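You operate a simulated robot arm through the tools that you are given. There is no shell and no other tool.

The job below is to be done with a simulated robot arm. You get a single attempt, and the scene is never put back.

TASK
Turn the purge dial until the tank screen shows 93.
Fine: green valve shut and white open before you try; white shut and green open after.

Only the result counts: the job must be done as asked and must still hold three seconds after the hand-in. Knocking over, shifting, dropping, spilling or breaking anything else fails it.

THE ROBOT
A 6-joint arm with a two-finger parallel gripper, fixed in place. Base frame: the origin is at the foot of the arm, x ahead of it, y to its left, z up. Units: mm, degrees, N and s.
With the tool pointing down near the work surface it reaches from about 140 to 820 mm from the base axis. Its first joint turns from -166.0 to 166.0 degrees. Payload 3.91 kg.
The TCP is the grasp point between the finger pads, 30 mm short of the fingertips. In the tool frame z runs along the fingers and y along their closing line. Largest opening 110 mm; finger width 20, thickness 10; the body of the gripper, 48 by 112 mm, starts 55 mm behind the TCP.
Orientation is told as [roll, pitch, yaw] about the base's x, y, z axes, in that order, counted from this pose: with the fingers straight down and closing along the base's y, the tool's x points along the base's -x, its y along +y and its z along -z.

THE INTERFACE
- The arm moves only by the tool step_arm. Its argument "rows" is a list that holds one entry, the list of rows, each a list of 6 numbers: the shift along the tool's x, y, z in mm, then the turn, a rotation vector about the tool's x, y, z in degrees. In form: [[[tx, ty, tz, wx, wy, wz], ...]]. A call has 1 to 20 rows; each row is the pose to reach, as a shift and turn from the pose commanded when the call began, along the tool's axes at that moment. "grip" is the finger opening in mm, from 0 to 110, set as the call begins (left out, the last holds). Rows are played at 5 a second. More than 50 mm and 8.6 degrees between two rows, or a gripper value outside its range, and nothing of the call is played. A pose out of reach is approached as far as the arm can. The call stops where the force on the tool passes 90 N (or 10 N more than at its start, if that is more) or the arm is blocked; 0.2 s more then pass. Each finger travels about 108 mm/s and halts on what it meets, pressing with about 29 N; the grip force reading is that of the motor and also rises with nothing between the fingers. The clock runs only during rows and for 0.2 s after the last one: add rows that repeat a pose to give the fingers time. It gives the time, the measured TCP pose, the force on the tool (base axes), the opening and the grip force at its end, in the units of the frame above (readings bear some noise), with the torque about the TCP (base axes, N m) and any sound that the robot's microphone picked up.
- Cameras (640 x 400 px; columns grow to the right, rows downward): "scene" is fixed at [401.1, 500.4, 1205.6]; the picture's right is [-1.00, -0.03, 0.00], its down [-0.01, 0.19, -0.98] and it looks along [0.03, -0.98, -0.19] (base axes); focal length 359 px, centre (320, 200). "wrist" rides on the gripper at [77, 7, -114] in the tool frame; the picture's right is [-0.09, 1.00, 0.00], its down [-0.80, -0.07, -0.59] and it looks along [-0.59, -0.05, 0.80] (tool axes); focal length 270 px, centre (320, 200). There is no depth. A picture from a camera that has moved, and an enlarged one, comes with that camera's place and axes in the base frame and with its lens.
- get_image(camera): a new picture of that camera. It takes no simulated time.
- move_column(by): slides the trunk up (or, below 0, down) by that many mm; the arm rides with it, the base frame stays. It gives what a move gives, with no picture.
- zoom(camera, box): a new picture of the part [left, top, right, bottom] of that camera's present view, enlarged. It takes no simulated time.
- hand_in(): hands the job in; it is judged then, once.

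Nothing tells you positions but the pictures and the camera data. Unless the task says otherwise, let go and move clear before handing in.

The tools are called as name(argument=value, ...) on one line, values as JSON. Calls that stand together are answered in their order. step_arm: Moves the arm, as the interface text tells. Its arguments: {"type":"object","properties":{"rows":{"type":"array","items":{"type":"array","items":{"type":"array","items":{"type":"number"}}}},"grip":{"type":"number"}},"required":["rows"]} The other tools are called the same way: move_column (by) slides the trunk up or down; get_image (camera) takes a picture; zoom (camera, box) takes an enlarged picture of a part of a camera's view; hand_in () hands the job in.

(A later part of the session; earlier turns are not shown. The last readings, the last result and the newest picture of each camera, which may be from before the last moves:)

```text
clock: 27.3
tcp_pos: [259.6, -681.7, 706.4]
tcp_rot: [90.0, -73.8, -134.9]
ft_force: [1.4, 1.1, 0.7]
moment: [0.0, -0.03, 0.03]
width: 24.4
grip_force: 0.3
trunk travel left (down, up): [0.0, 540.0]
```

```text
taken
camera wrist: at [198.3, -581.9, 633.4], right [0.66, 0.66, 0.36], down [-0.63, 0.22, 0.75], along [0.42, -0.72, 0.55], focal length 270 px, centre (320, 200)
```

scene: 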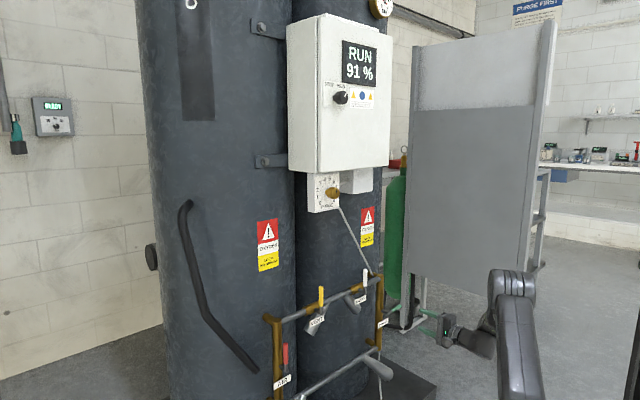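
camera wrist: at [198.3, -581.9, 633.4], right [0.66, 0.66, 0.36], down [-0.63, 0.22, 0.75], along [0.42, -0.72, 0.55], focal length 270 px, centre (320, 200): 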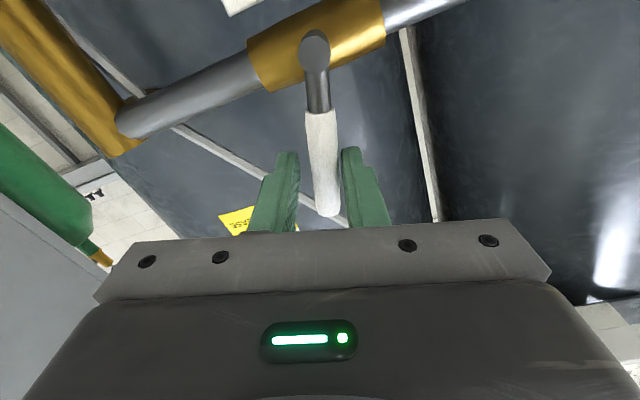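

The white lever follows freely this way. I continue to 92°, then a bit more to find the stop.

step_arm(rows=[[[0.58, -8.35, 0, 0, 0, 8], [2.32, -16.54, 0, 0, 0, 16], [5.19, -24.4, 0, 0, 0, 24], [9.12, -31.8, 0, 0, 0, 32], [14.04, -38.57, 0, 0, 0, 40], [19.85, -44.59, 0, 0, 0, 48], [26.45, -49.74, 0, 0, 0, 56], [33.7, -53.93, 0, 0, 0, 64], [39.48, -56.38, 0, 0, 0, 70], [45.48, -58.22, 0, 0, 0, 76]]])

step_arm(rows=[[[0.08, -3.14, 0, 0, 0, 3], [0.2, -4.7, 0, 0, 0, 4.5], [0.2, -4.7, 0, 0, 0, 4.5]]])

get_image(camera="wrist")

zoom(camera="scene", box=[340, 240, 480, 350])

```text
clock: 29.5
tcp_pos: [228.5, -711.7, 646.1]
tcp_rot: [90.0, 2.1, -135.0]
ft_force: [0.3, 1.9, 3.5]
moment: [-0.11, 0.01, 0.01]
width: 26.1
grip_force: 1.6
trunk travel left (down, up): [0.0, 540.0]
```

```text
clock: 30.3
tcp_pos: [228.6, -711.0, 643.9]
tcp_rot: [90.1, 6.4, -134.8]
ft_force: [3.6, -5.1, 19.8]
moment: [-0.29, 0.03, 0.09]
width: 33.2
grip_force: 9.5
trunk travel left (down, up): [0.0, 540.0]
```

```text
taken
camera wrist: at [202.2, -576.7, 657.3], right [-0.14, -0.14, 0.98], down [-0.98, -0.14, -0.16], along [0.16, -0.98, -0.12], focal length 270 px, centre (320, 200)
```

wrist: 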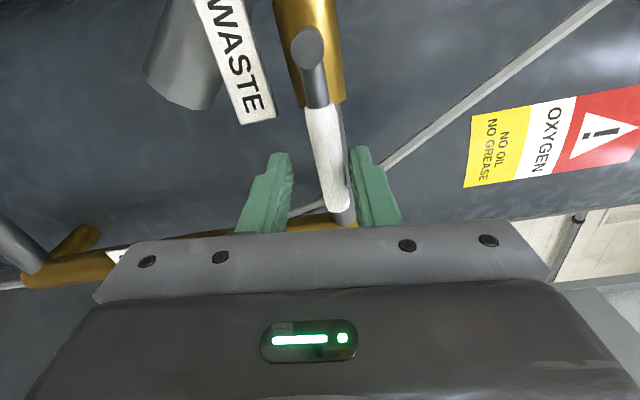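

```text
3.64 times, centred on (410, 295) of scene
camera zoom: at [401.1, 500.4, 1205.6], right [-1.0, -0.03, 0.0], down [-0.01, 0.19, -0.98], along [0.03, -0.98, -0.19], focal length 1307 px, centre (-7, -146)
```

zoom: 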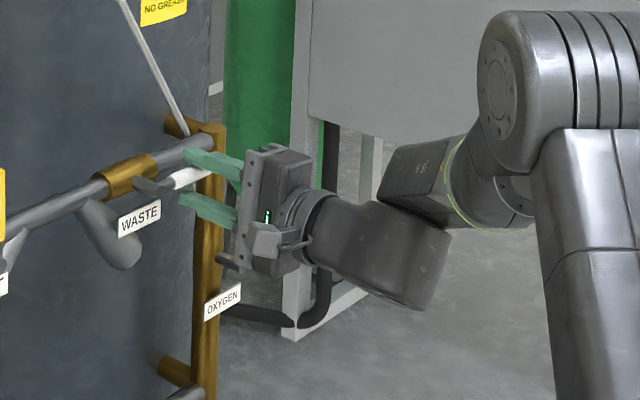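

White is at its stop, lying along its pipe (open). I'll back off, then rotate upright while retreating.

step_arm(rows=[[[0, 3.9, 0, 0, 0, -4], [0, 3.9, 0, 0, 0, -4]]])

step_arm(rows=[[[0, 0, 0, 0, 0, 0], [0, 0, 0, 0, 0, 0], [0, 0, -30, 0, 0, 0], [0, 0, -70, 0, 0, 0], [0, 0, -110, 0, 0, 0], [30, 0, -130, 0, 0, -8], [60, 0, -150, 0, 0, -16], [90, 0, -170, 0, 0, -24], [120, 0, -190, 0, 0, -32], [150, 0, -200, 0, 0, -40], [170, 0, -200, 0, 0, -48], [190, 0, -200, 0, 0, -56], [210, 0, -200, 0, 0, -64], [230, 0, -200, 0, 0, -72], [250, 0, -200, 0, 0, -80], [260, 0, -200, 0, 0, -86], [265, 0, -200, 0, 0, -92.5], [265, 0, -200, 0, 0, -92.5]]], grip=60)

get_image(camera="wrist")

get_image(camera="scene")

```text
clock: 30.9
tcp_pos: [228.2, -710.7, 643.9]
tcp_rot: [90.0, 2.4, -134.9]
ft_force: [-1.6, -3.6, 11.1]
moment: [-0.19, -0.07, -0.05]
width: 30.1
grip_force: 5.6
trunk travel left (down, up): [0.0, 540.0]
```

```text
clock: 34.7
tcp_pos: [274.7, -381.1, 656.4]
tcp_rot: [-87.5, -89.9, 42.6]
ft_force: [-1.0, 0.1, -0.3]
moment: [0.04, 0.03, -0.03]
width: 60.2
grip_force: 0.0
trunk travel left (down, up): [0.0, 540.0]
```

```text
taken
camera wrist: at [199.3, -296.6, 579.7], right [0.7, 0.71, 0.09], down [-0.47, 0.37, 0.8], along [0.53, -0.6, 0.59], focal length 270 px, centre (320, 200)
```

wrist: 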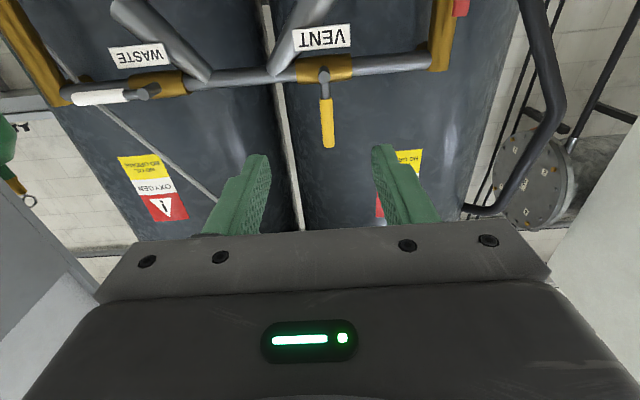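

```text
taken
```

scene: 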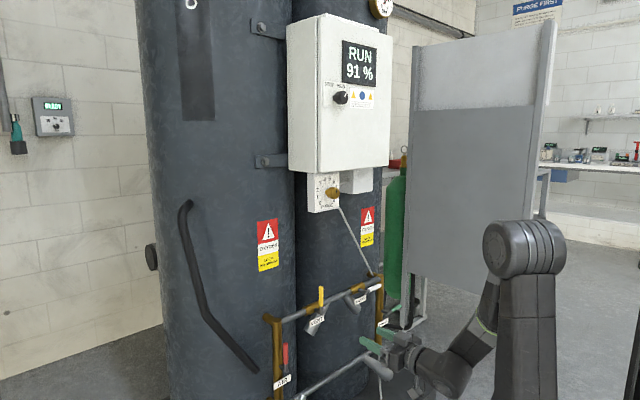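

White lies along the pipe and green lies across its own. Next I raise the trunk to dial height.

move_column(by=374)

get_image(camera="wrist")

get_image(camera="scene")

zoom(camera="wrist", box=[240, 40, 400, 200])

zoom(camera="scene", box=[340, 250, 410, 340])

```text
clock: 38.4
tcp_pos: [275.3, -382.6, 1031.6]
tcp_rot: [-39.8, -89.9, -5.1]
ft_force: [0.3, 0.2, -0.9]
moment: [-0.01, -0.05, 0.0]
width: 60.3
grip_force: 0.1
trunk travel left (down, up): [-374.0, 166.0]
```

```text
taken
camera wrist: at [199.3, -296.7, 953.7], right [0.7, 0.7, 0.09], down [-0.47, 0.37, 0.8], along [0.53, -0.61, 0.59], focal length 270 px, centre (320, 200)
```

wrist: 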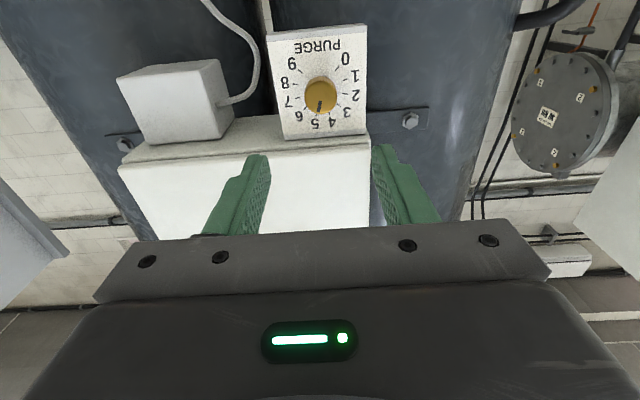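

```text
taken
```

scene: 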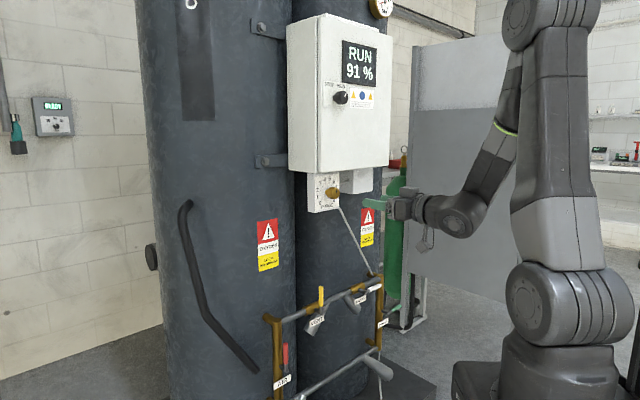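

```text
2.50 times, centred on (320, 120) of wrist
camera zoom: at [199.3, -296.7, 953.7], right [0.7, 0.7, 0.09], down [-0.47, 0.37, 0.8], along [0.53, -0.61, 0.59], focal length 676 px, centre (320, 400)
```

zoom: 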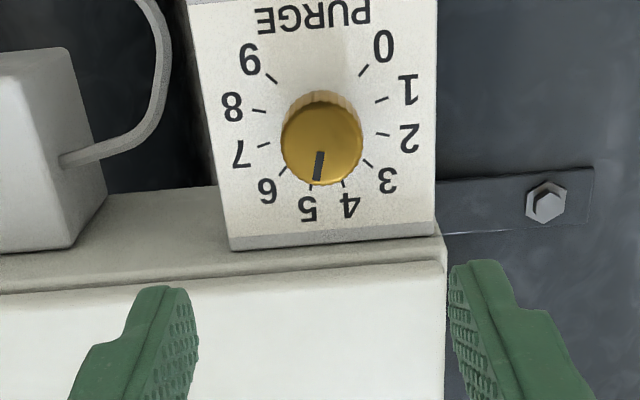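

```text
4.44 times, centred on (375, 295) of scene
camera zoom: at [401.1, 500.4, 1205.6], right [-1.0, -0.03, 0.0], down [-0.01, 0.19, -0.98], along [0.03, -0.98, -0.19], focal length 1597 px, centre (76, -222)
```

zoom: 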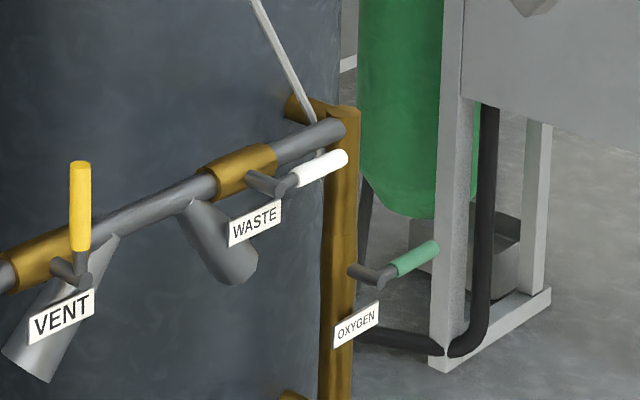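

Both valves are set: white along its pipe (open), green across (shut). The knob axis is at w≈-74, z≈1029.5, its face at u≈621 and the panel at u≈656. I'll approach centred on the knob.

step_arm(rows=[[[0.5, 0.8, 35, 0, 0, 0], [1, 1.7, 70, 0, 0, 0], [1, 1.7, 105, 0, 0, 0], [1, 1.7, 105, 0, 0, 0]]], grip=60)

get_image(camera="wrist")

zoom(camera="scene", box=[290, 140, 430, 250])

```text
clock: 39.4
tcp_pos: [353.1, -454.3, 1029.1]
tcp_rot: [-29.1, -90.0, -16.0]
ft_force: [0.8, 0.0, -0.2]
moment: [-0.01, -0.02, -0.01]
width: 59.8
grip_force: 0.0
trunk travel left (down, up): [-374.0, 166.0]
```

```text
taken
camera wrist: at [275.7, -368.6, 951.9], right [0.7, 0.71, 0.09], down [-0.47, 0.37, 0.8], along [0.53, -0.61, 0.59], focal length 270 px, centre (320, 200)
```

wrist: 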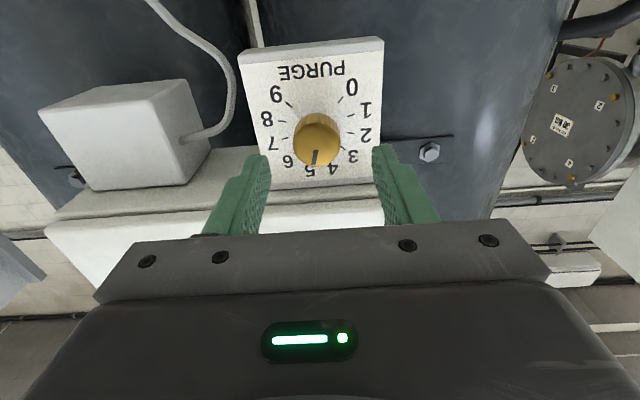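

```text
3.64 times, centred on (360, 195) of scene
camera zoom: at [401.1, 500.4, 1205.6], right [-1.0, -0.03, 0.0], down [-0.01, 0.19, -0.98], along [0.03, -0.98, -0.19], focal length 1307 px, centre (174, 218)
```

zoom: 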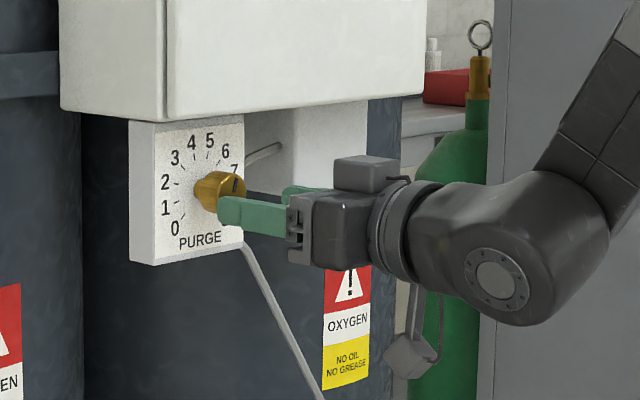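

Still centred within about a millimetre. I'll advance so the fingers straddle the knob.

step_arm(rows=[[[0.5, -1.2, 20, 0, 0, 0], [0.5, -1.2, 38, 0, 0, 0], [0.5, -1.2, 48, 0, 0, 0], [0.5, -1.2, 48, 0, 0, 0]]])

get_image(camera="wrist")

zoom(camera="scene", box=[290, 140, 430, 250])

```text
clock: 40.4
tcp_pos: [384.1, -490.0, 1028.9]
tcp_rot: [52.6, -90.0, -97.6]
ft_force: [-0.4, -0.2, 0.1]
moment: [0.05, 0.03, -0.01]
width: 59.9
grip_force: 0.1
trunk travel left (down, up): [-374.0, 166.0]
```

```text
taken
camera wrist: at [308.2, -404.0, 951.4], right [0.7, 0.7, 0.09], down [-0.47, 0.37, 0.8], along [0.53, -0.61, 0.59], focal length 270 px, centre (320, 200)
```

wrist: 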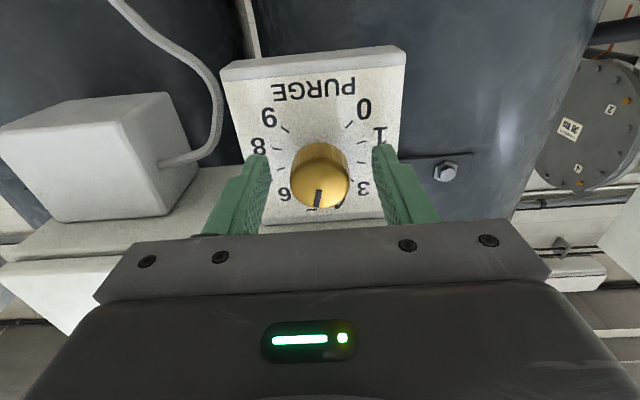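

```text
3.64 times, centred on (360, 195) of scene
camera zoom: at [401.1, 500.4, 1205.6], right [-1.0, -0.03, 0.0], down [-0.01, 0.19, -0.98], along [0.03, -0.98, -0.19], focal length 1307 px, centre (174, 218)
```

zoom: 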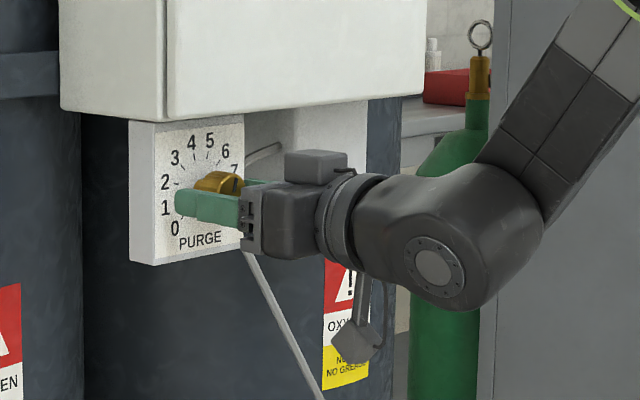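

The knob sits between the fingers and no force shows. I'll close on it.

step_arm(rows=[[[0, 0, 0, 0, 0, 0], [0, 0, 0, 0, 0, 0], [0, 0, 0, 0, 0, 0], [0, 0, 0, 0, 0, 0]]], grip=20)

get_image(camera="wrist")

zoom(camera="scene", box=[290, 30, 430, 250])

```text
clock: 41.4
tcp_pos: [383.1, -489.6, 1028.7]
tcp_rot: [94.1, -90.0, -139.1]
ft_force: [-0.5, -2.8, 0.3]
moment: [0.05, 0.06, -0.09]
width: 32.1
grip_force: 45.0
trunk travel left (down, up): [-374.0, 166.0]
```

```text
taken
camera wrist: at [308.0, -404.2, 951.3], right [0.7, 0.7, 0.09], down [-0.47, 0.37, 0.8], along [0.53, -0.61, 0.59], focal length 270 px, centre (320, 200)
```

wrist: 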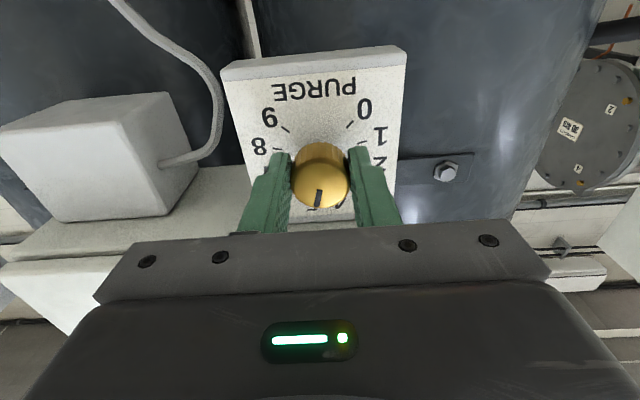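

```text
1.82 times, centred on (360, 140) of scene
camera zoom: at [401.1, 500.4, 1205.6], right [-1.0, -0.03, 0.0], down [-0.01, 0.19, -0.98], along [0.03, -0.98, -0.19], focal length 654 px, centre (247, 309)
```

zoom: 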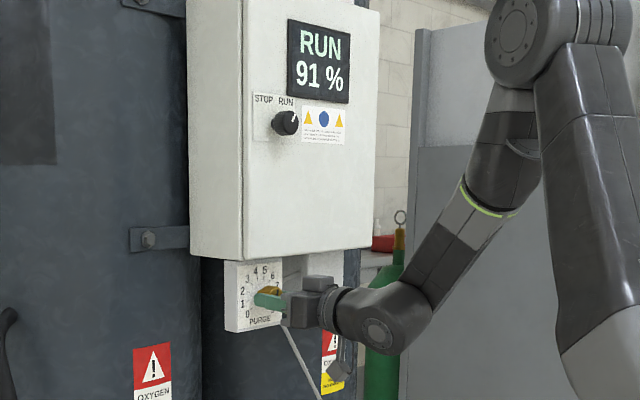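

The knob is gripped (32 mm), well centred. I'll turn it 8° clockwise (toward higher numbers) and watch the screen.

step_arm(rows=[[[0, 0, 0, 0, 0, 4], [0, 0, 0, 0, 0, 8], [0, 0, 0, 0, 0, 8], [0, 0, 0, 0, 0, 8], [0, 0, 0, 0, 0, 8], [0, 0, 0, 0, 0, 8]]])

zoom(camera="scene", box=[300, 30, 400, 110])

get_image(camera="wrist")

```text
clock: 42.8
tcp_pos: [384.5, -489.8, 1029.2]
tcp_rot: [90.0, -82.1, -134.9]
ft_force: [0.3, 5.7, -0.6]
moment: [0.32, 0.31, 0.16]
width: 32.0
grip_force: 45.2
trunk travel left (down, up): [-374.0, 166.0]
```

```text
5.00 times, centred on (350, 70) of scene
camera zoom: at [401.1, 500.4, 1205.6], right [-1.0, -0.03, 0.0], down [-0.01, 0.19, -0.98], along [0.03, -0.98, -0.19], focal length 1797 px, centre (170, 850)
```

zoom: 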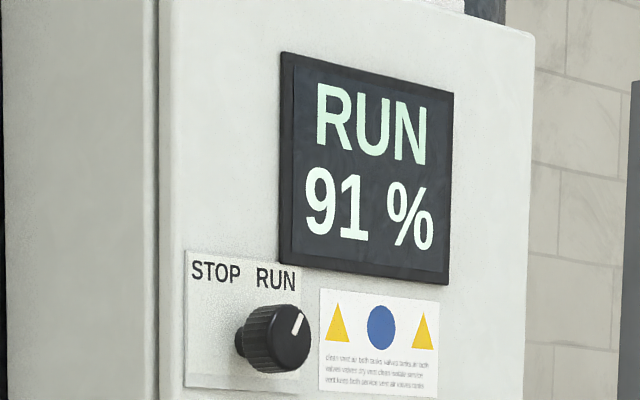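

```text
taken
camera wrist: at [315.6, -396.5, 953.1], right [0.69, 0.69, 0.23], down [-0.55, 0.29, 0.78], along [0.47, -0.66, 0.58], focal length 270 px, centre (320, 200)
```

wrist: 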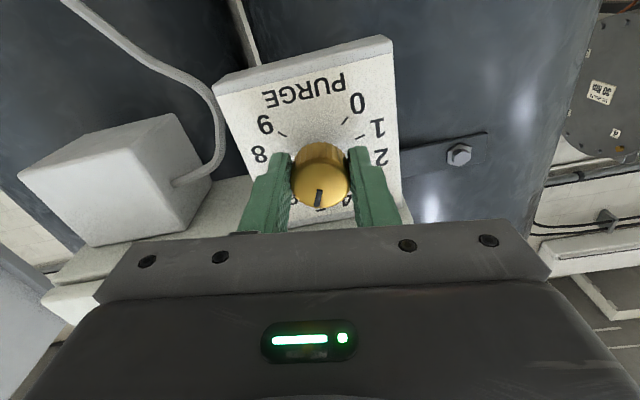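

The knob turned with the hand, but the screen still reads 91. I'll wait a little in case it lags.

step_arm(rows=[[[0, 0, 0, 0, 0, 0], [0, 0, 0, 0, 0, 0], [0, 0, 0, 0, 0, 0], [0, 0, 0, 0, 0, 0], [0, 0, 0, 0, 0, 0], [0, 0, 0, 0, 0, 0], [0, 0, 0, 0, 0, 0], [0, 0, 0, 0, 0, 0], [0, 0, 0, 0, 0, 0], [0, 0, 0, 0, 0, 0], [0, 0, 0, 0, 0, 0], [0, 0, 0, 0, 0, 0], [0, 0, 0, 0, 0, 0], [0, 0, 0, 0, 0, 0], [0, 0, 0, 0, 0, 0]]])

zoom(camera="scene", box=[300, 30, 400, 110])

```text
clock: 46.0
tcp_pos: [384.3, -490.5, 1029.4]
tcp_rot: [89.9, -82.1, -135.0]
ft_force: [1.3, 9.3, -4.8]
moment: [0.06, 0.07, 0.04]
width: 31.9
grip_force: 45.1
trunk travel left (down, up): [-374.0, 166.0]
```

```text
5.00 times, centred on (350, 70) of scene
camera zoom: at [401.1, 500.4, 1205.6], right [-1.0, -0.03, 0.0], down [-0.01, 0.19, -0.98], along [0.03, -0.98, -0.19], focal length 1797 px, centre (170, 850)
```

zoom: 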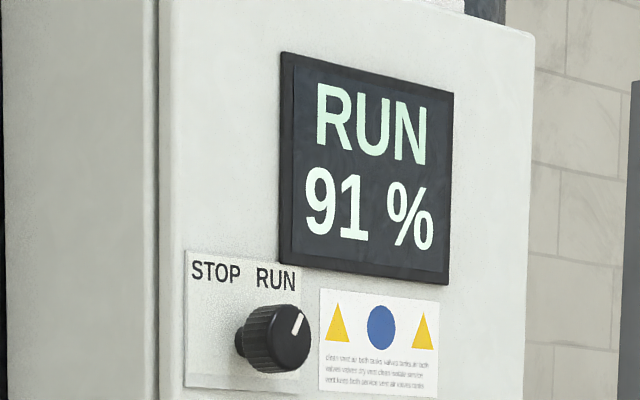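

No change at 8°. I'll turn another 16° clockwise and pause again.

step_arm(rows=[[[0, 0, 0, 0, 0, 4], [0, 0, 0, 0, 0, 8], [0, 0, 0, 0, 0, 12], [0, 0, 0, 0, 0, 16], [0, 0, 0, 0, 0, 16], [0, 0, 0, 0, 0, 16], [0, 0, 0, 0, 0, 16], [0, 0, 0, 0, 0, 16], [0, 0, 0, 0, 0, 16], [0, 0, 0, 0, 0, 16], [0, 0, 0, 0, 0, 16], [0, 0, 0, 0, 0, 16]]])

zoom(camera="scene", box=[300, 30, 400, 110])

get_image(camera="wrist")

```text
clock: 48.5
tcp_pos: [384.8, -489.8, 1028.6]
tcp_rot: [89.9, -66.1, -134.8]
ft_force: [-1.8, 19.0, -13.4]
moment: [0.24, 0.3, 0.07]
width: 32.1
grip_force: 45.4
trunk travel left (down, up): [-374.0, 166.0]
```

```text
5.00 times, centred on (350, 70) of scene
camera zoom: at [401.1, 500.4, 1205.6], right [-1.0, -0.03, 0.0], down [-0.01, 0.19, -0.98], along [0.03, -0.98, -0.19], focal length 1797 px, centre (170, 850)
```

zoom: 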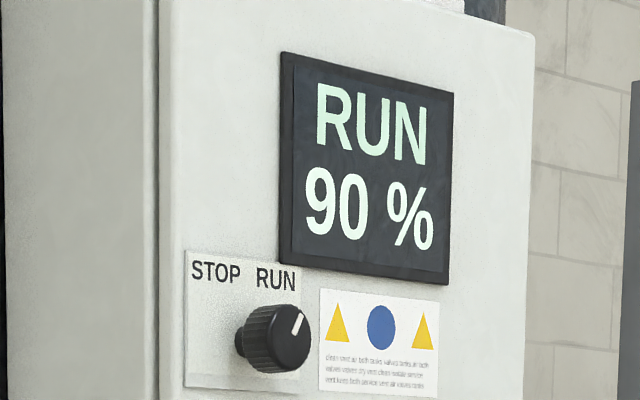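

```text
taken
camera wrist: at [330.4, -381.8, 961.3], right [0.62, 0.62, 0.48], down [-0.7, 0.14, 0.7], along [0.37, -0.77, 0.52], focal length 270 px, centre (320, 200)
```

wrist: 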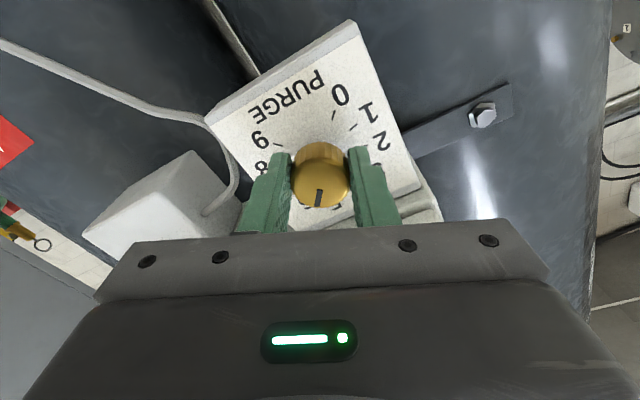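

The screen dropped to 90, so the reading rises the other way. I'll turn counter-clockwise past the starting point and pause.

step_arm(rows=[[[0, 0, 0, 0, 0, -6], [0, 0, 0, 0, 0, -12], [0, 0, 0, 0, 0, -18], [0, 0, 0, 0, 0, -24], [0, 0, 0, 0, 0, -30], [0, 0, 0, 0, 0, -36], [0, 0, 0, 0, 0, -40], [0, 0, 0, 0, 0, -40], [0, 0, 0, 0, 0, -40], [0, 0, 0, 0, 0, -40], [0, 0, 0, 0, 0, -40], [0, 0, 0, 0, 0, -40], [0, 0, 0, 0, 0, -40], [0, 0, 0, 0, 0, -40], [0, 0, 0, 0, 0, -40], [0, 0, 0, 0, 0, -40]]])

zoom(camera="scene", box=[300, 30, 400, 110])

get_image(camera="wrist")

```text
clock: 52.0
tcp_pos: [383.1, -488.5, 1029.3]
tcp_rot: [-89.5, -74.2, 44.6]
ft_force: [-6.1, 10.4, -16.7]
moment: [0.62, 0.7, -0.53]
width: 31.9
grip_force: 45.0
trunk travel left (down, up): [-374.0, 166.0]
```

```text
5.00 times, centred on (350, 70) of scene
camera zoom: at [401.1, 500.4, 1205.6], right [-1.0, -0.03, 0.0], down [-0.01, 0.19, -0.98], along [0.03, -0.98, -0.19], focal length 1797 px, centre (170, 850)
```

zoom: 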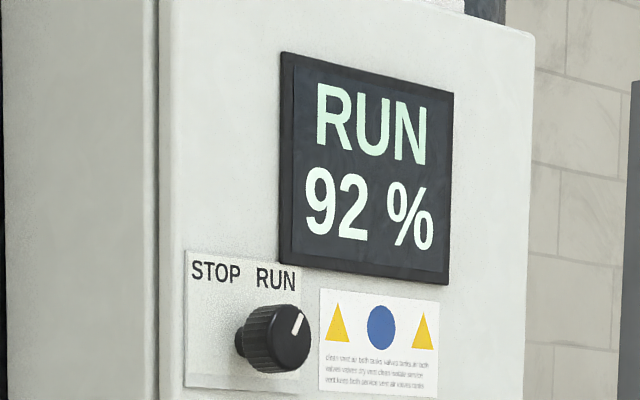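

```text
taken
camera wrist: at [292.2, -420.1, 953.3], right [0.69, 0.7, -0.19], down [-0.31, 0.53, 0.79], along [0.65, -0.49, 0.58], focal length 270 px, centre (320, 200)
```

wrist: 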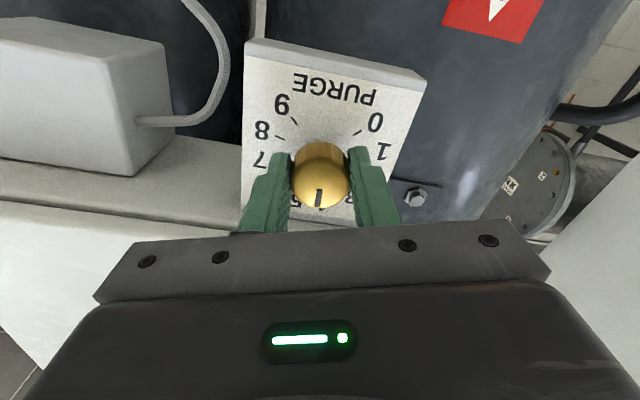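

At -16° it reads 92. I continue counter-clockwise in small steps.

step_arm(rows=[[[0, 0, 0, 0, 0, -4], [0, 0, 0, 0, 0, -8], [0, 0, 0, 0, 0, -8], [0, 0, 0, 0, 0, -8], [0, 0, 0, 0, 0, -8], [0, 0, 0, 0, 0, -8], [0, 0, 0, 0, 0, -8], [0, 0, 0, 0, 0, -8], [0, 0, 0, 0, 0, -8]]])

zoom(camera="scene", box=[300, 30, 400, 110])

```text
clock: 54.0
tcp_pos: [373.2, -499.7, 1064.6]
tcp_rot: [-92.5, -66.1, 48.7]
ft_force: [40.1, 14.8, 68.7]
moment: [0.77, -1.81, -0.09]
width: 23.7
grip_force: 3.6
out of reach, approached as far as the arm can: row 1, 2, 3, 4, 5, 6, 7, 8, 9
trunk travel left (down, up): [-374.0, 166.0]
```

```text
5.00 times, centred on (350, 70) of scene
camera zoom: at [401.1, 500.4, 1205.6], right [-1.0, -0.03, 0.0], down [-0.01, 0.19, -0.98], along [0.03, -0.98, -0.19], focal length 1797 px, centre (170, 850)
```

zoom: 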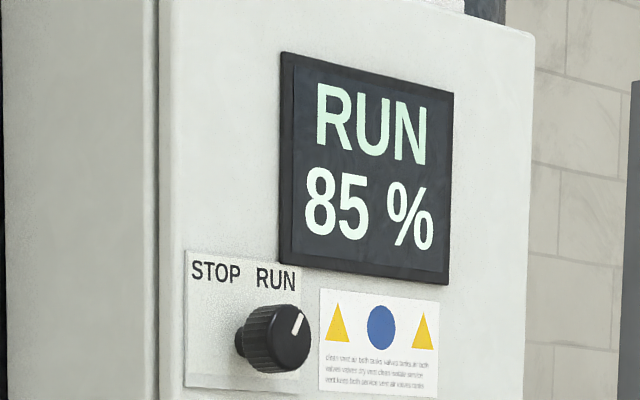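

The arm hit a joint limit and slipped off upward, pressing with about 80 N, and the knob was turned away (85). I need to see what it's touching before I back out.

get_image(camera="wrist")

zoom(camera="scene", box=[270, 120, 450, 260])

get_image(camera="scene")

```text
taken
camera wrist: at [274.7, -440.1, 989.3], right [0.66, 0.68, -0.32], down [-0.26, 0.61, 0.75], along [0.71, -0.41, 0.58], focal length 270 px, centre (320, 200)
```

wrist: 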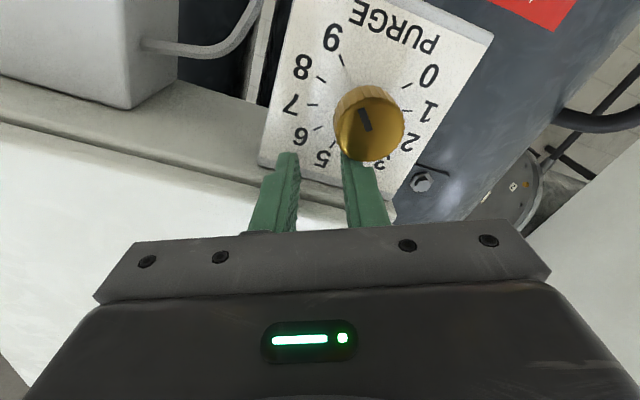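

```text
2.86 times, centred on (360, 190) of scene
camera zoom: at [401.1, 500.4, 1205.6], right [-1.0, -0.03, 0.0], down [-0.01, 0.19, -0.98], along [0.03, -0.98, -0.19], focal length 1027 px, centre (206, 229)
```

zoom: 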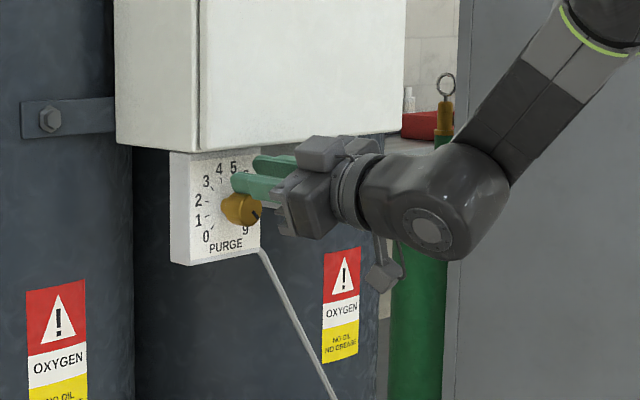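

```text
taken
```

scene: 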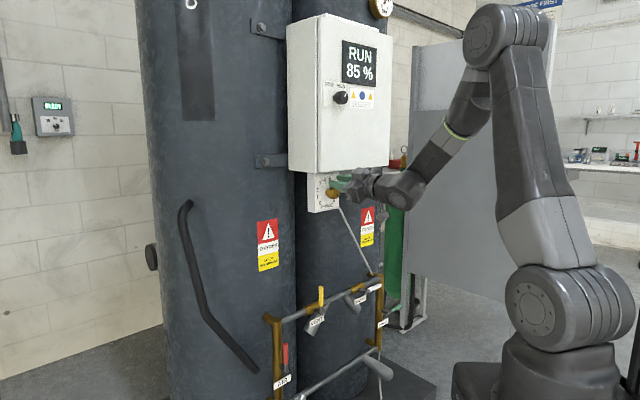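

The lower finger rests on top of the knob, which is pushed to about 9; nothing else is touched. I'll send a null row to learn whether the commanded pose is still the unreachable one.

step_arm(rows=[[[0, 0, 0, 0, 0, 0]]])

```text
clock: 54.4
tcp_pos: [373.6, -499.8, 1064.2]
tcp_rot: [-92.4, -66.0, 48.7]
ft_force: [39.6, 15.4, 69.3]
moment: [0.74, -1.8, -0.06]
width: 23.7
grip_force: 3.8
trunk travel left (down, up): [-374.0, 166.0]
```

The commanded pose is reachable again. I'll relieve the pressure along the finger's edge slightly upward, then retreat straight back.

step_arm(rows=[[[-4, 0, -5, 0, 0, 0], [-7, 0, -15, 0, 0, 0], [-8, 0, -40, 0, 0, 0], [-8, 0, -80, 0, 0, 0], [-8, 0, -120, 0, 0, 0], [-8, 0, -120, 0, 0, 0]]])

get_image(camera="wrist")

get_image(camera="scene")

zoom(camera="scene", box=[290, 150, 390, 230])

```text
clock: 55.8
tcp_pos: [287.1, -419.3, 1060.2]
tcp_rot: [-90.0, -66.0, 45.0]
ft_force: [-0.1, 0.6, -0.1]
moment: [0.02, -0.02, 0.0]
width: 20.1
grip_force: 0.1
out of reach, approached as far as the arm can: row 1, 2
trunk travel left (down, up): [-374.0, 166.0]
```

```text
taken
camera wrist: at [188.9, -355.7, 987.2], right [0.67, 0.67, -0.32], down [-0.24, 0.6, 0.76], along [0.71, -0.43, 0.56], focal length 270 px, centre (320, 200)
```

wrist: 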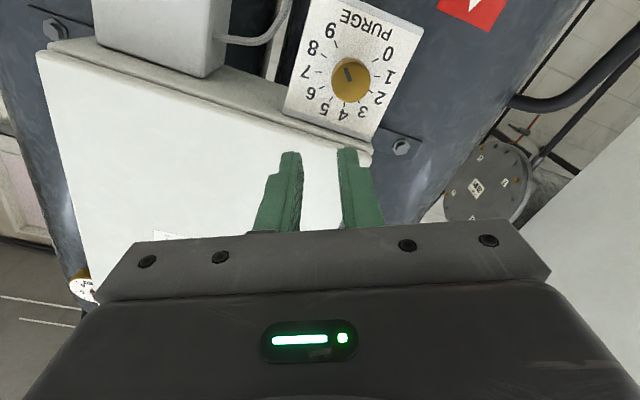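

```text
taken
```

scene: 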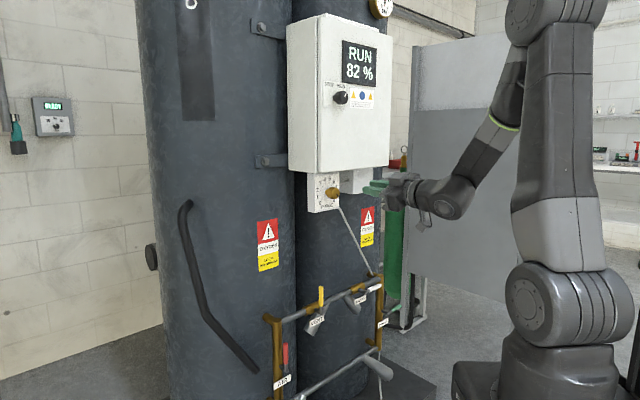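

```text
5.00 times, centred on (340, 190) of scene
camera zoom: at [401.1, 500.4, 1205.6], right [-1.0, -0.03, 0.0], down [-0.01, 0.19, -0.98], along [0.03, -0.98, -0.19], focal length 1797 px, centre (220, 250)
```

zoom: 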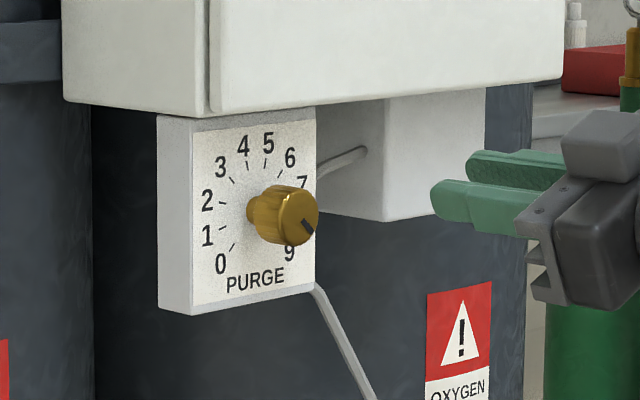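

The arm is clear, nothing is damaged and the knob now points near 9 (reading falling, so the screen lags). I'll rotate the hand well away from the joint limit, to +84°, so I have room to turn counter-clockwise.

step_arm(rows=[[[1.4, 2.2, -10, 0, 0, 7.7], [2.9, 4.3, -20, 0, 0, 15.4], [4.3, 6.5, -20, 0, 0, 23.1], [5.7, 8.7, -20, 0, 0, 30.8], [7.2, 10.8, -20, 0, 0, 38.5], [8.6, 13, -20, 0, 0, 46.2], [10, 15.2, -20, 0, 0, 53.9], [11.5, 17.3, -20, 0, 0, 61.6], [12.9, 19.5, -20, 0, 0, 69.3], [14.3, 21.6, -20, 0, 0, 77], [15.8, 23.8, -20, 0, 0, 84.7], [17.2, 26, -20, 0, 0, 92.4], [18.7, 28.1, -20, 0, 0, 100.1], [20.1, 30.3, -20, 0, 0, 108], [20.1, 30.3, -20, 0, 0, 108]]], grip=50)

get_image(camera="wrist")

get_image(camera="scene")

zoom(camera="scene", box=[290, 150, 390, 230])

zoom(camera="wrist", box=[240, 20, 400, 180])

```text
clock: 59.0
tcp_pos: [286.3, -391.5, 1031.7]
tcp_rot: [90.1, -5.8, -134.9]
ft_force: [-0.1, 0.7, 0.1]
moment: [-0.04, 0.01, 0.03]
width: 50.1
grip_force: 0.0
trunk travel left (down, up): [-374.0, 166.0]
```

```text
taken
camera wrist: at [260.2, -256.7, 1029.7], right [0.01, 0.01, 1.0], down [-0.99, -0.15, 0.01], along [0.15, -0.99, 0.01], focal length 270 px, centre (320, 200)
```

wrist: 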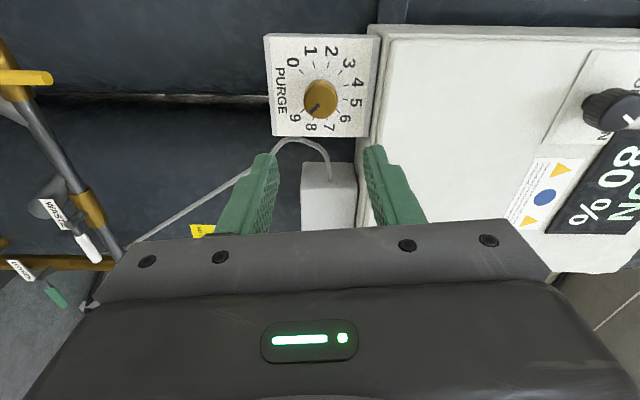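

```text
taken
```

scene: 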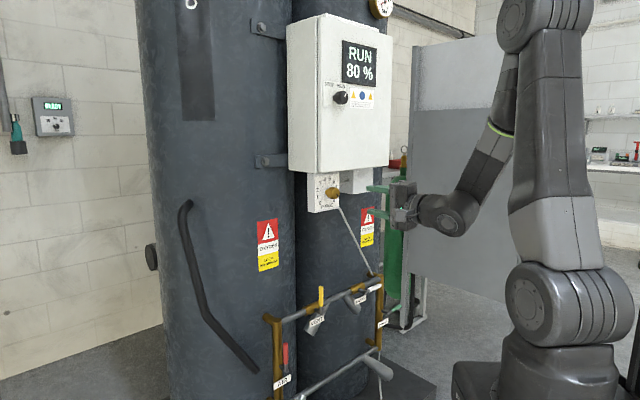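

```text
5.00 times, centred on (340, 190) of scene
camera zoom: at [401.1, 500.4, 1205.6], right [-1.0, -0.03, 0.0], down [-0.01, 0.19, -0.98], along [0.03, -0.98, -0.19], focal length 1797 px, centre (220, 250)
```

zoom: 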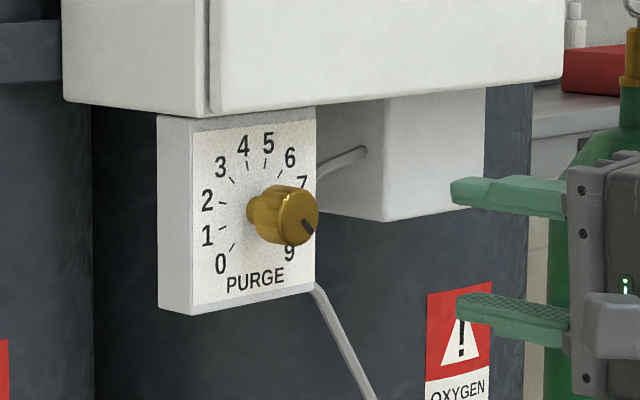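

```text
2.50 times, centred on (320, 100) of wrist
camera zoom: at [260.2, -256.7, 1029.7], right [0.01, 0.01, 1.0], down [-0.99, -0.15, 0.01], along [0.15, -0.99, 0.01], focal length 676 px, centre (320, 450)
```

zoom: 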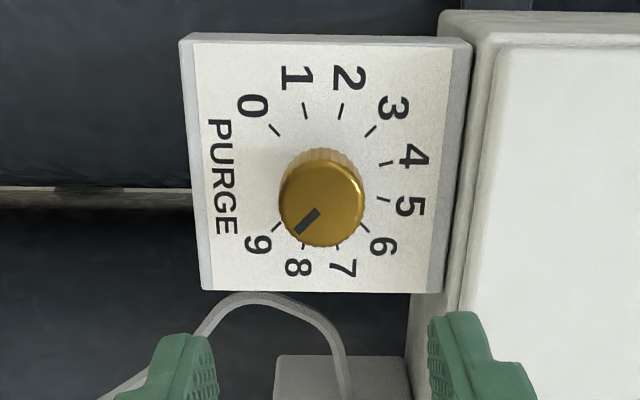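

The dial reads about 8.9 and the screen shows 80. The hand is centred and both fingers are oriented vertically, so I'll approach and grip.

step_arm(rows=[[[0.5, 0.7, 40, 0, 0, 0], [0.5, 0.7, 80, 0, 0, 0], [0.5, 0.7, 115, 0, 0, 0], [0.5, 0.7, 138, 0, 0, 0], [0.5, 0.7, 138, 0, 0, 0]]])

get_image(camera="wrist")

zoom(camera="scene", box=[290, 150, 390, 230])

```text
clock: 60.1
tcp_pos: [383.2, -489.3, 1028.8]
tcp_rot: [90.0, -5.9, -135.0]
ft_force: [-0.5, 1.2, 0.8]
moment: [0.0, -0.06, 0.02]
width: 49.9
grip_force: 0.0
trunk travel left (down, up): [-374.0, 166.0]
```

```text
taken
camera wrist: at [357.0, -353.9, 1028.0], right [0.01, 0.01, 1.0], down [-0.99, -0.15, 0.01], along [0.15, -0.99, 0.01], focal length 270 px, centre (320, 200)
```

wrist: 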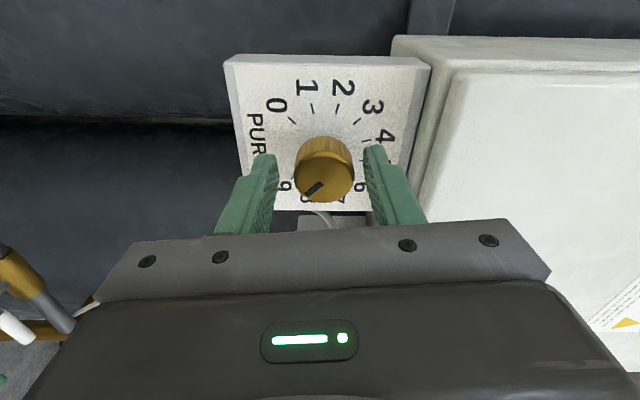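

```text
5.00 times, centred on (340, 190) of scene
camera zoom: at [401.1, 500.4, 1205.6], right [-1.0, -0.03, 0.0], down [-0.01, 0.19, -0.98], along [0.03, -0.98, -0.19], focal length 1797 px, centre (220, 250)
```

zoom: 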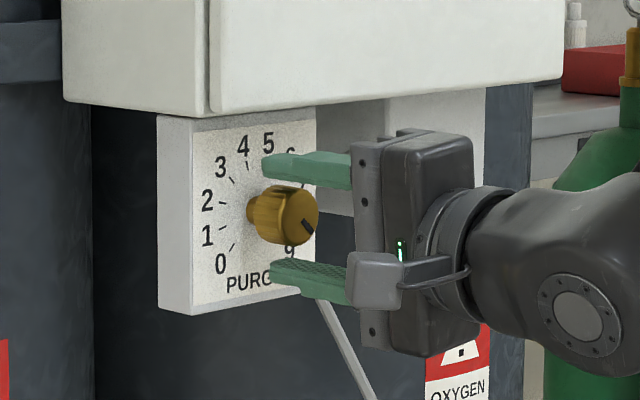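

The knob is centred between the fingers. I'll grip and turn counter-clockwise 76°, staying well off the joint limit.

step_arm(rows=[[[0, 0, 0, 0, 0, 0], [0, 0, 0, 0, 0, 0], [0, 0, 0, 0, 0, 0]]], grip=20)

step_arm(rows=[[[0, 0, 0, 0, 0, -6], [0, 0, 0, 0, 0, -12], [0, 0, 0, 0, 0, -18], [0, 0, 0, 0, 0, -24], [0, 0, 0, 0, 0, -30], [0, 0, 0, 0, 0, -36], [0, 0, 0, 0, 0, -42], [0, 0, 0, 0, 0, -48], [0, 0, 0, 0, 0, -54], [0, 0, 0, 0, 0, -60], [0, 0, 0, 0, 0, -66], [0, 0, 0, 0, 0, -72], [0, 0, 0, 0, 0, -76], [0, 0, 0, 0, 0, -76]]])

get_image(camera="wrist")

get_image(camera="scene")

```text
clock: 61.0
tcp_pos: [383.8, -488.5, 1031.8]
tcp_rot: [90.3, -6.0, -134.9]
ft_force: [7.5, -5.3, 19.0]
moment: [0.03, 0.02, 0.01]
width: 32.9
grip_force: 44.9
trunk travel left (down, up): [-374.0, 166.0]
```

```text
clock: 64.0
tcp_pos: [384.5, -489.0, 1032.5]
tcp_rot: [89.4, -82.0, -134.4]
ft_force: [-7.0, -0.6, -1.4]
moment: [-0.74, -0.73, -0.13]
width: 32.5
grip_force: 44.9
trunk travel left (down, up): [-374.0, 166.0]
```

```text
taken
camera wrist: at [314.7, -396.0, 956.3], right [0.69, 0.69, 0.23], down [-0.55, 0.29, 0.78], along [0.47, -0.66, 0.58], focal length 270 px, centre (320, 200)
```

wrist: 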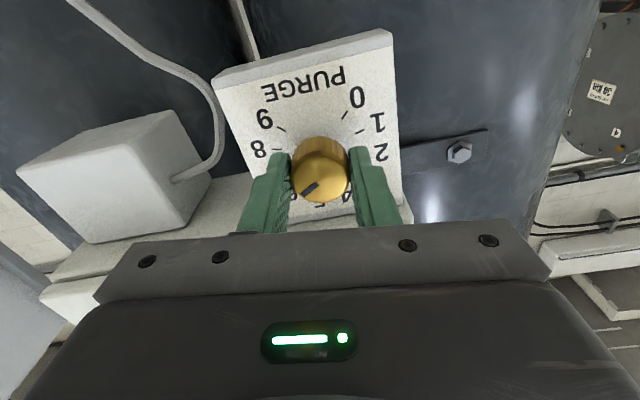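

```text
taken
```

scene: 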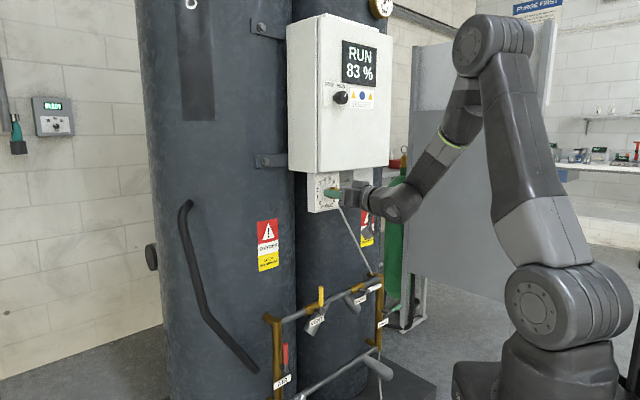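

The knob turned and the screen is rising (83). I'll open, swing the hand back 80° around the knob, and regrip, correcting about 2 mm upward.

step_arm(rows=[[[0, 0, 0, 0, 0, 0], [0, 0, 0, 0, 0, 0], [-2, 0, 0, 0, 0, 0], [-2, 0, 0, 0, 0, 8], [-2, 0, 0, 0, 0, 16], [-2, 0, 0, 0, 0, 24], [-2, 0, 0, 0, 0, 32], [-2, 0, 0, 0, 0, 40], [-2, 0, 0, 0, 0, 48], [-2, 0, 0, 0, 0, 56], [-2, 0, 0, 0, 0, 64], [-2, 0, 0, 0, 0, 72], [-2, 0, 0, 0, 0, 80], [-2, 0, 0, 0, 0, 80]]], grip=50)

get_image(camera="wrist")

zoom(camera="scene", box=[290, 30, 430, 230])

```text
clock: 67.0
tcp_pos: [383.9, -489.9, 1033.0]
tcp_rot: [90.0, -1.9, -135.0]
ft_force: [0.1, 0.1, -0.1]
moment: [-0.02, -0.05, 0.01]
width: 50.1
grip_force: 0.0
trunk travel left (down, up): [-374.0, 166.0]
```

```text
taken
camera wrist: at [357.2, -354.6, 1037.4], right [-0.04, -0.04, 1.0], down [-0.99, -0.15, -0.04], along [0.15, -0.99, -0.03], focal length 270 px, centre (320, 200)
```

wrist: 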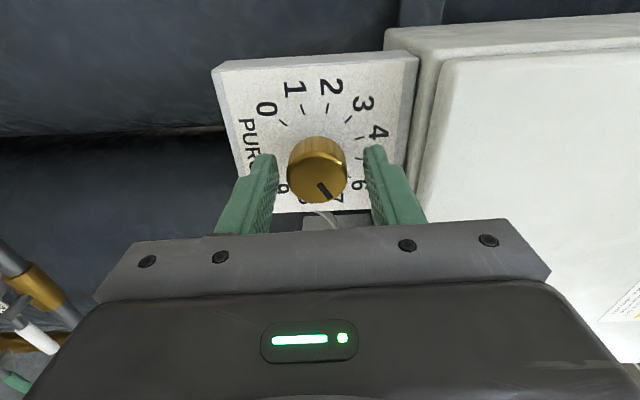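

```text
2.00 times, centred on (360, 130) of scene
camera zoom: at [401.1, 500.4, 1205.6], right [-1.0, -0.03, 0.0], down [-0.01, 0.19, -0.98], along [0.03, -0.98, -0.19], focal length 719 px, centre (240, 340)
```

zoom: 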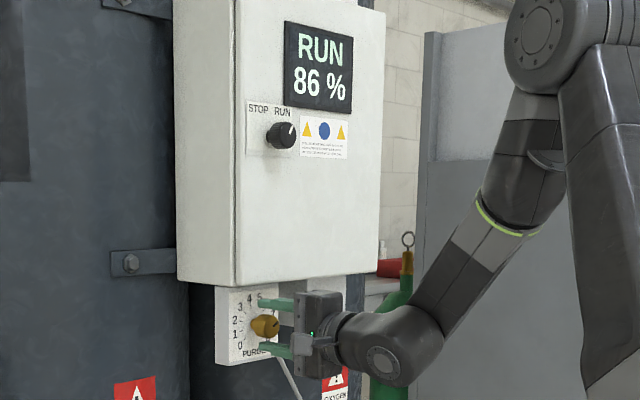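

The pointer is at about 6.4. I'll grip again and turn about 63° counter-clockwise, to roughly 4.3, then let the screen settle.

step_arm(rows=[[[0, -1.5, 0, 0, 0, 0], [0, -1.5, 0, 0, 0, 0], [0, -1.5, 0, 0, 0, 0], [0, -1.5, 0, 0, 0, 0]]], grip=20)

step_arm(rows=[[[0, 0, 0, 0, 0, -6], [0, 0, 0, 0, 0, -12], [0, 0, 0, 0, 0, -18], [0, 0, 0, 0, 0, -24], [0, 0, 0, 0, 0, -30], [0, 0, 0, 0, 0, -36], [0, 0, 0, 0, 0, -42], [0, 0, 0, 0, 0, -48], [0, 0, 0, 0, 0, -54], [0, 0, 0, 0, 0, -60], [0, 0, 0, 0, 0, -63], [0, 0, 0, 0, 0, -63], [0, 0, 0, 0, 0, -63], [0, 0, 0, 0, 0, -63], [0, 0, 0, 0, 0, -63], [0, 0, 0, 0, 0, -63], [0, 0, 0, 0, 0, -63], [0, 0, 0, 0, 0, -63], [0, 0, 0, 0, 0, -63], [0, 0, 0, 0, 0, -63]]])

get_image(camera="wrist")

zoom(camera="scene", box=[290, 30, 430, 230])

```text
clock: 68.0
tcp_pos: [384.4, -489.8, 1031.1]
tcp_rot: [90.0, -2.1, -135.0]
ft_force: [-2.6, -0.7, -1.2]
moment: [-0.06, -0.03, -0.21]
width: 32.6
grip_force: 45.6
trunk travel left (down, up): [-374.0, 166.0]
```

```text
clock: 72.2
tcp_pos: [383.8, -490.1, 1033.6]
tcp_rot: [89.9, -65.0, -135.0]
ft_force: [-5.1, -1.2, -2.4]
moment: [0.26, 0.25, 0.04]
width: 32.9
grip_force: 45.3
trunk travel left (down, up): [-374.0, 166.0]
```

```text
taken
camera wrist: at [330.3, -381.6, 964.9], right [0.61, 0.61, 0.5], down [-0.71, 0.13, 0.7], along [0.36, -0.78, 0.51], focal length 270 px, centre (320, 200)
```

wrist: 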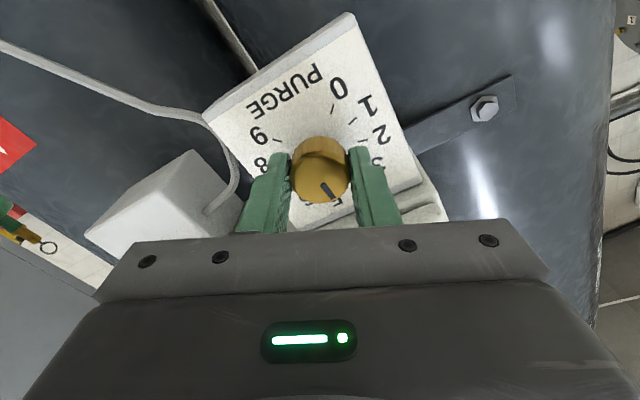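

```text
2.00 times, centred on (360, 130) of scene
camera zoom: at [401.1, 500.4, 1205.6], right [-1.0, -0.03, 0.0], down [-0.01, 0.19, -0.98], along [0.03, -0.98, -0.19], focal length 719 px, centre (240, 340)
```

zoom: 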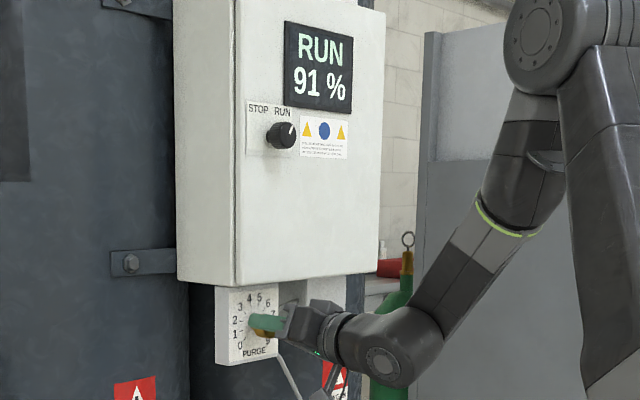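

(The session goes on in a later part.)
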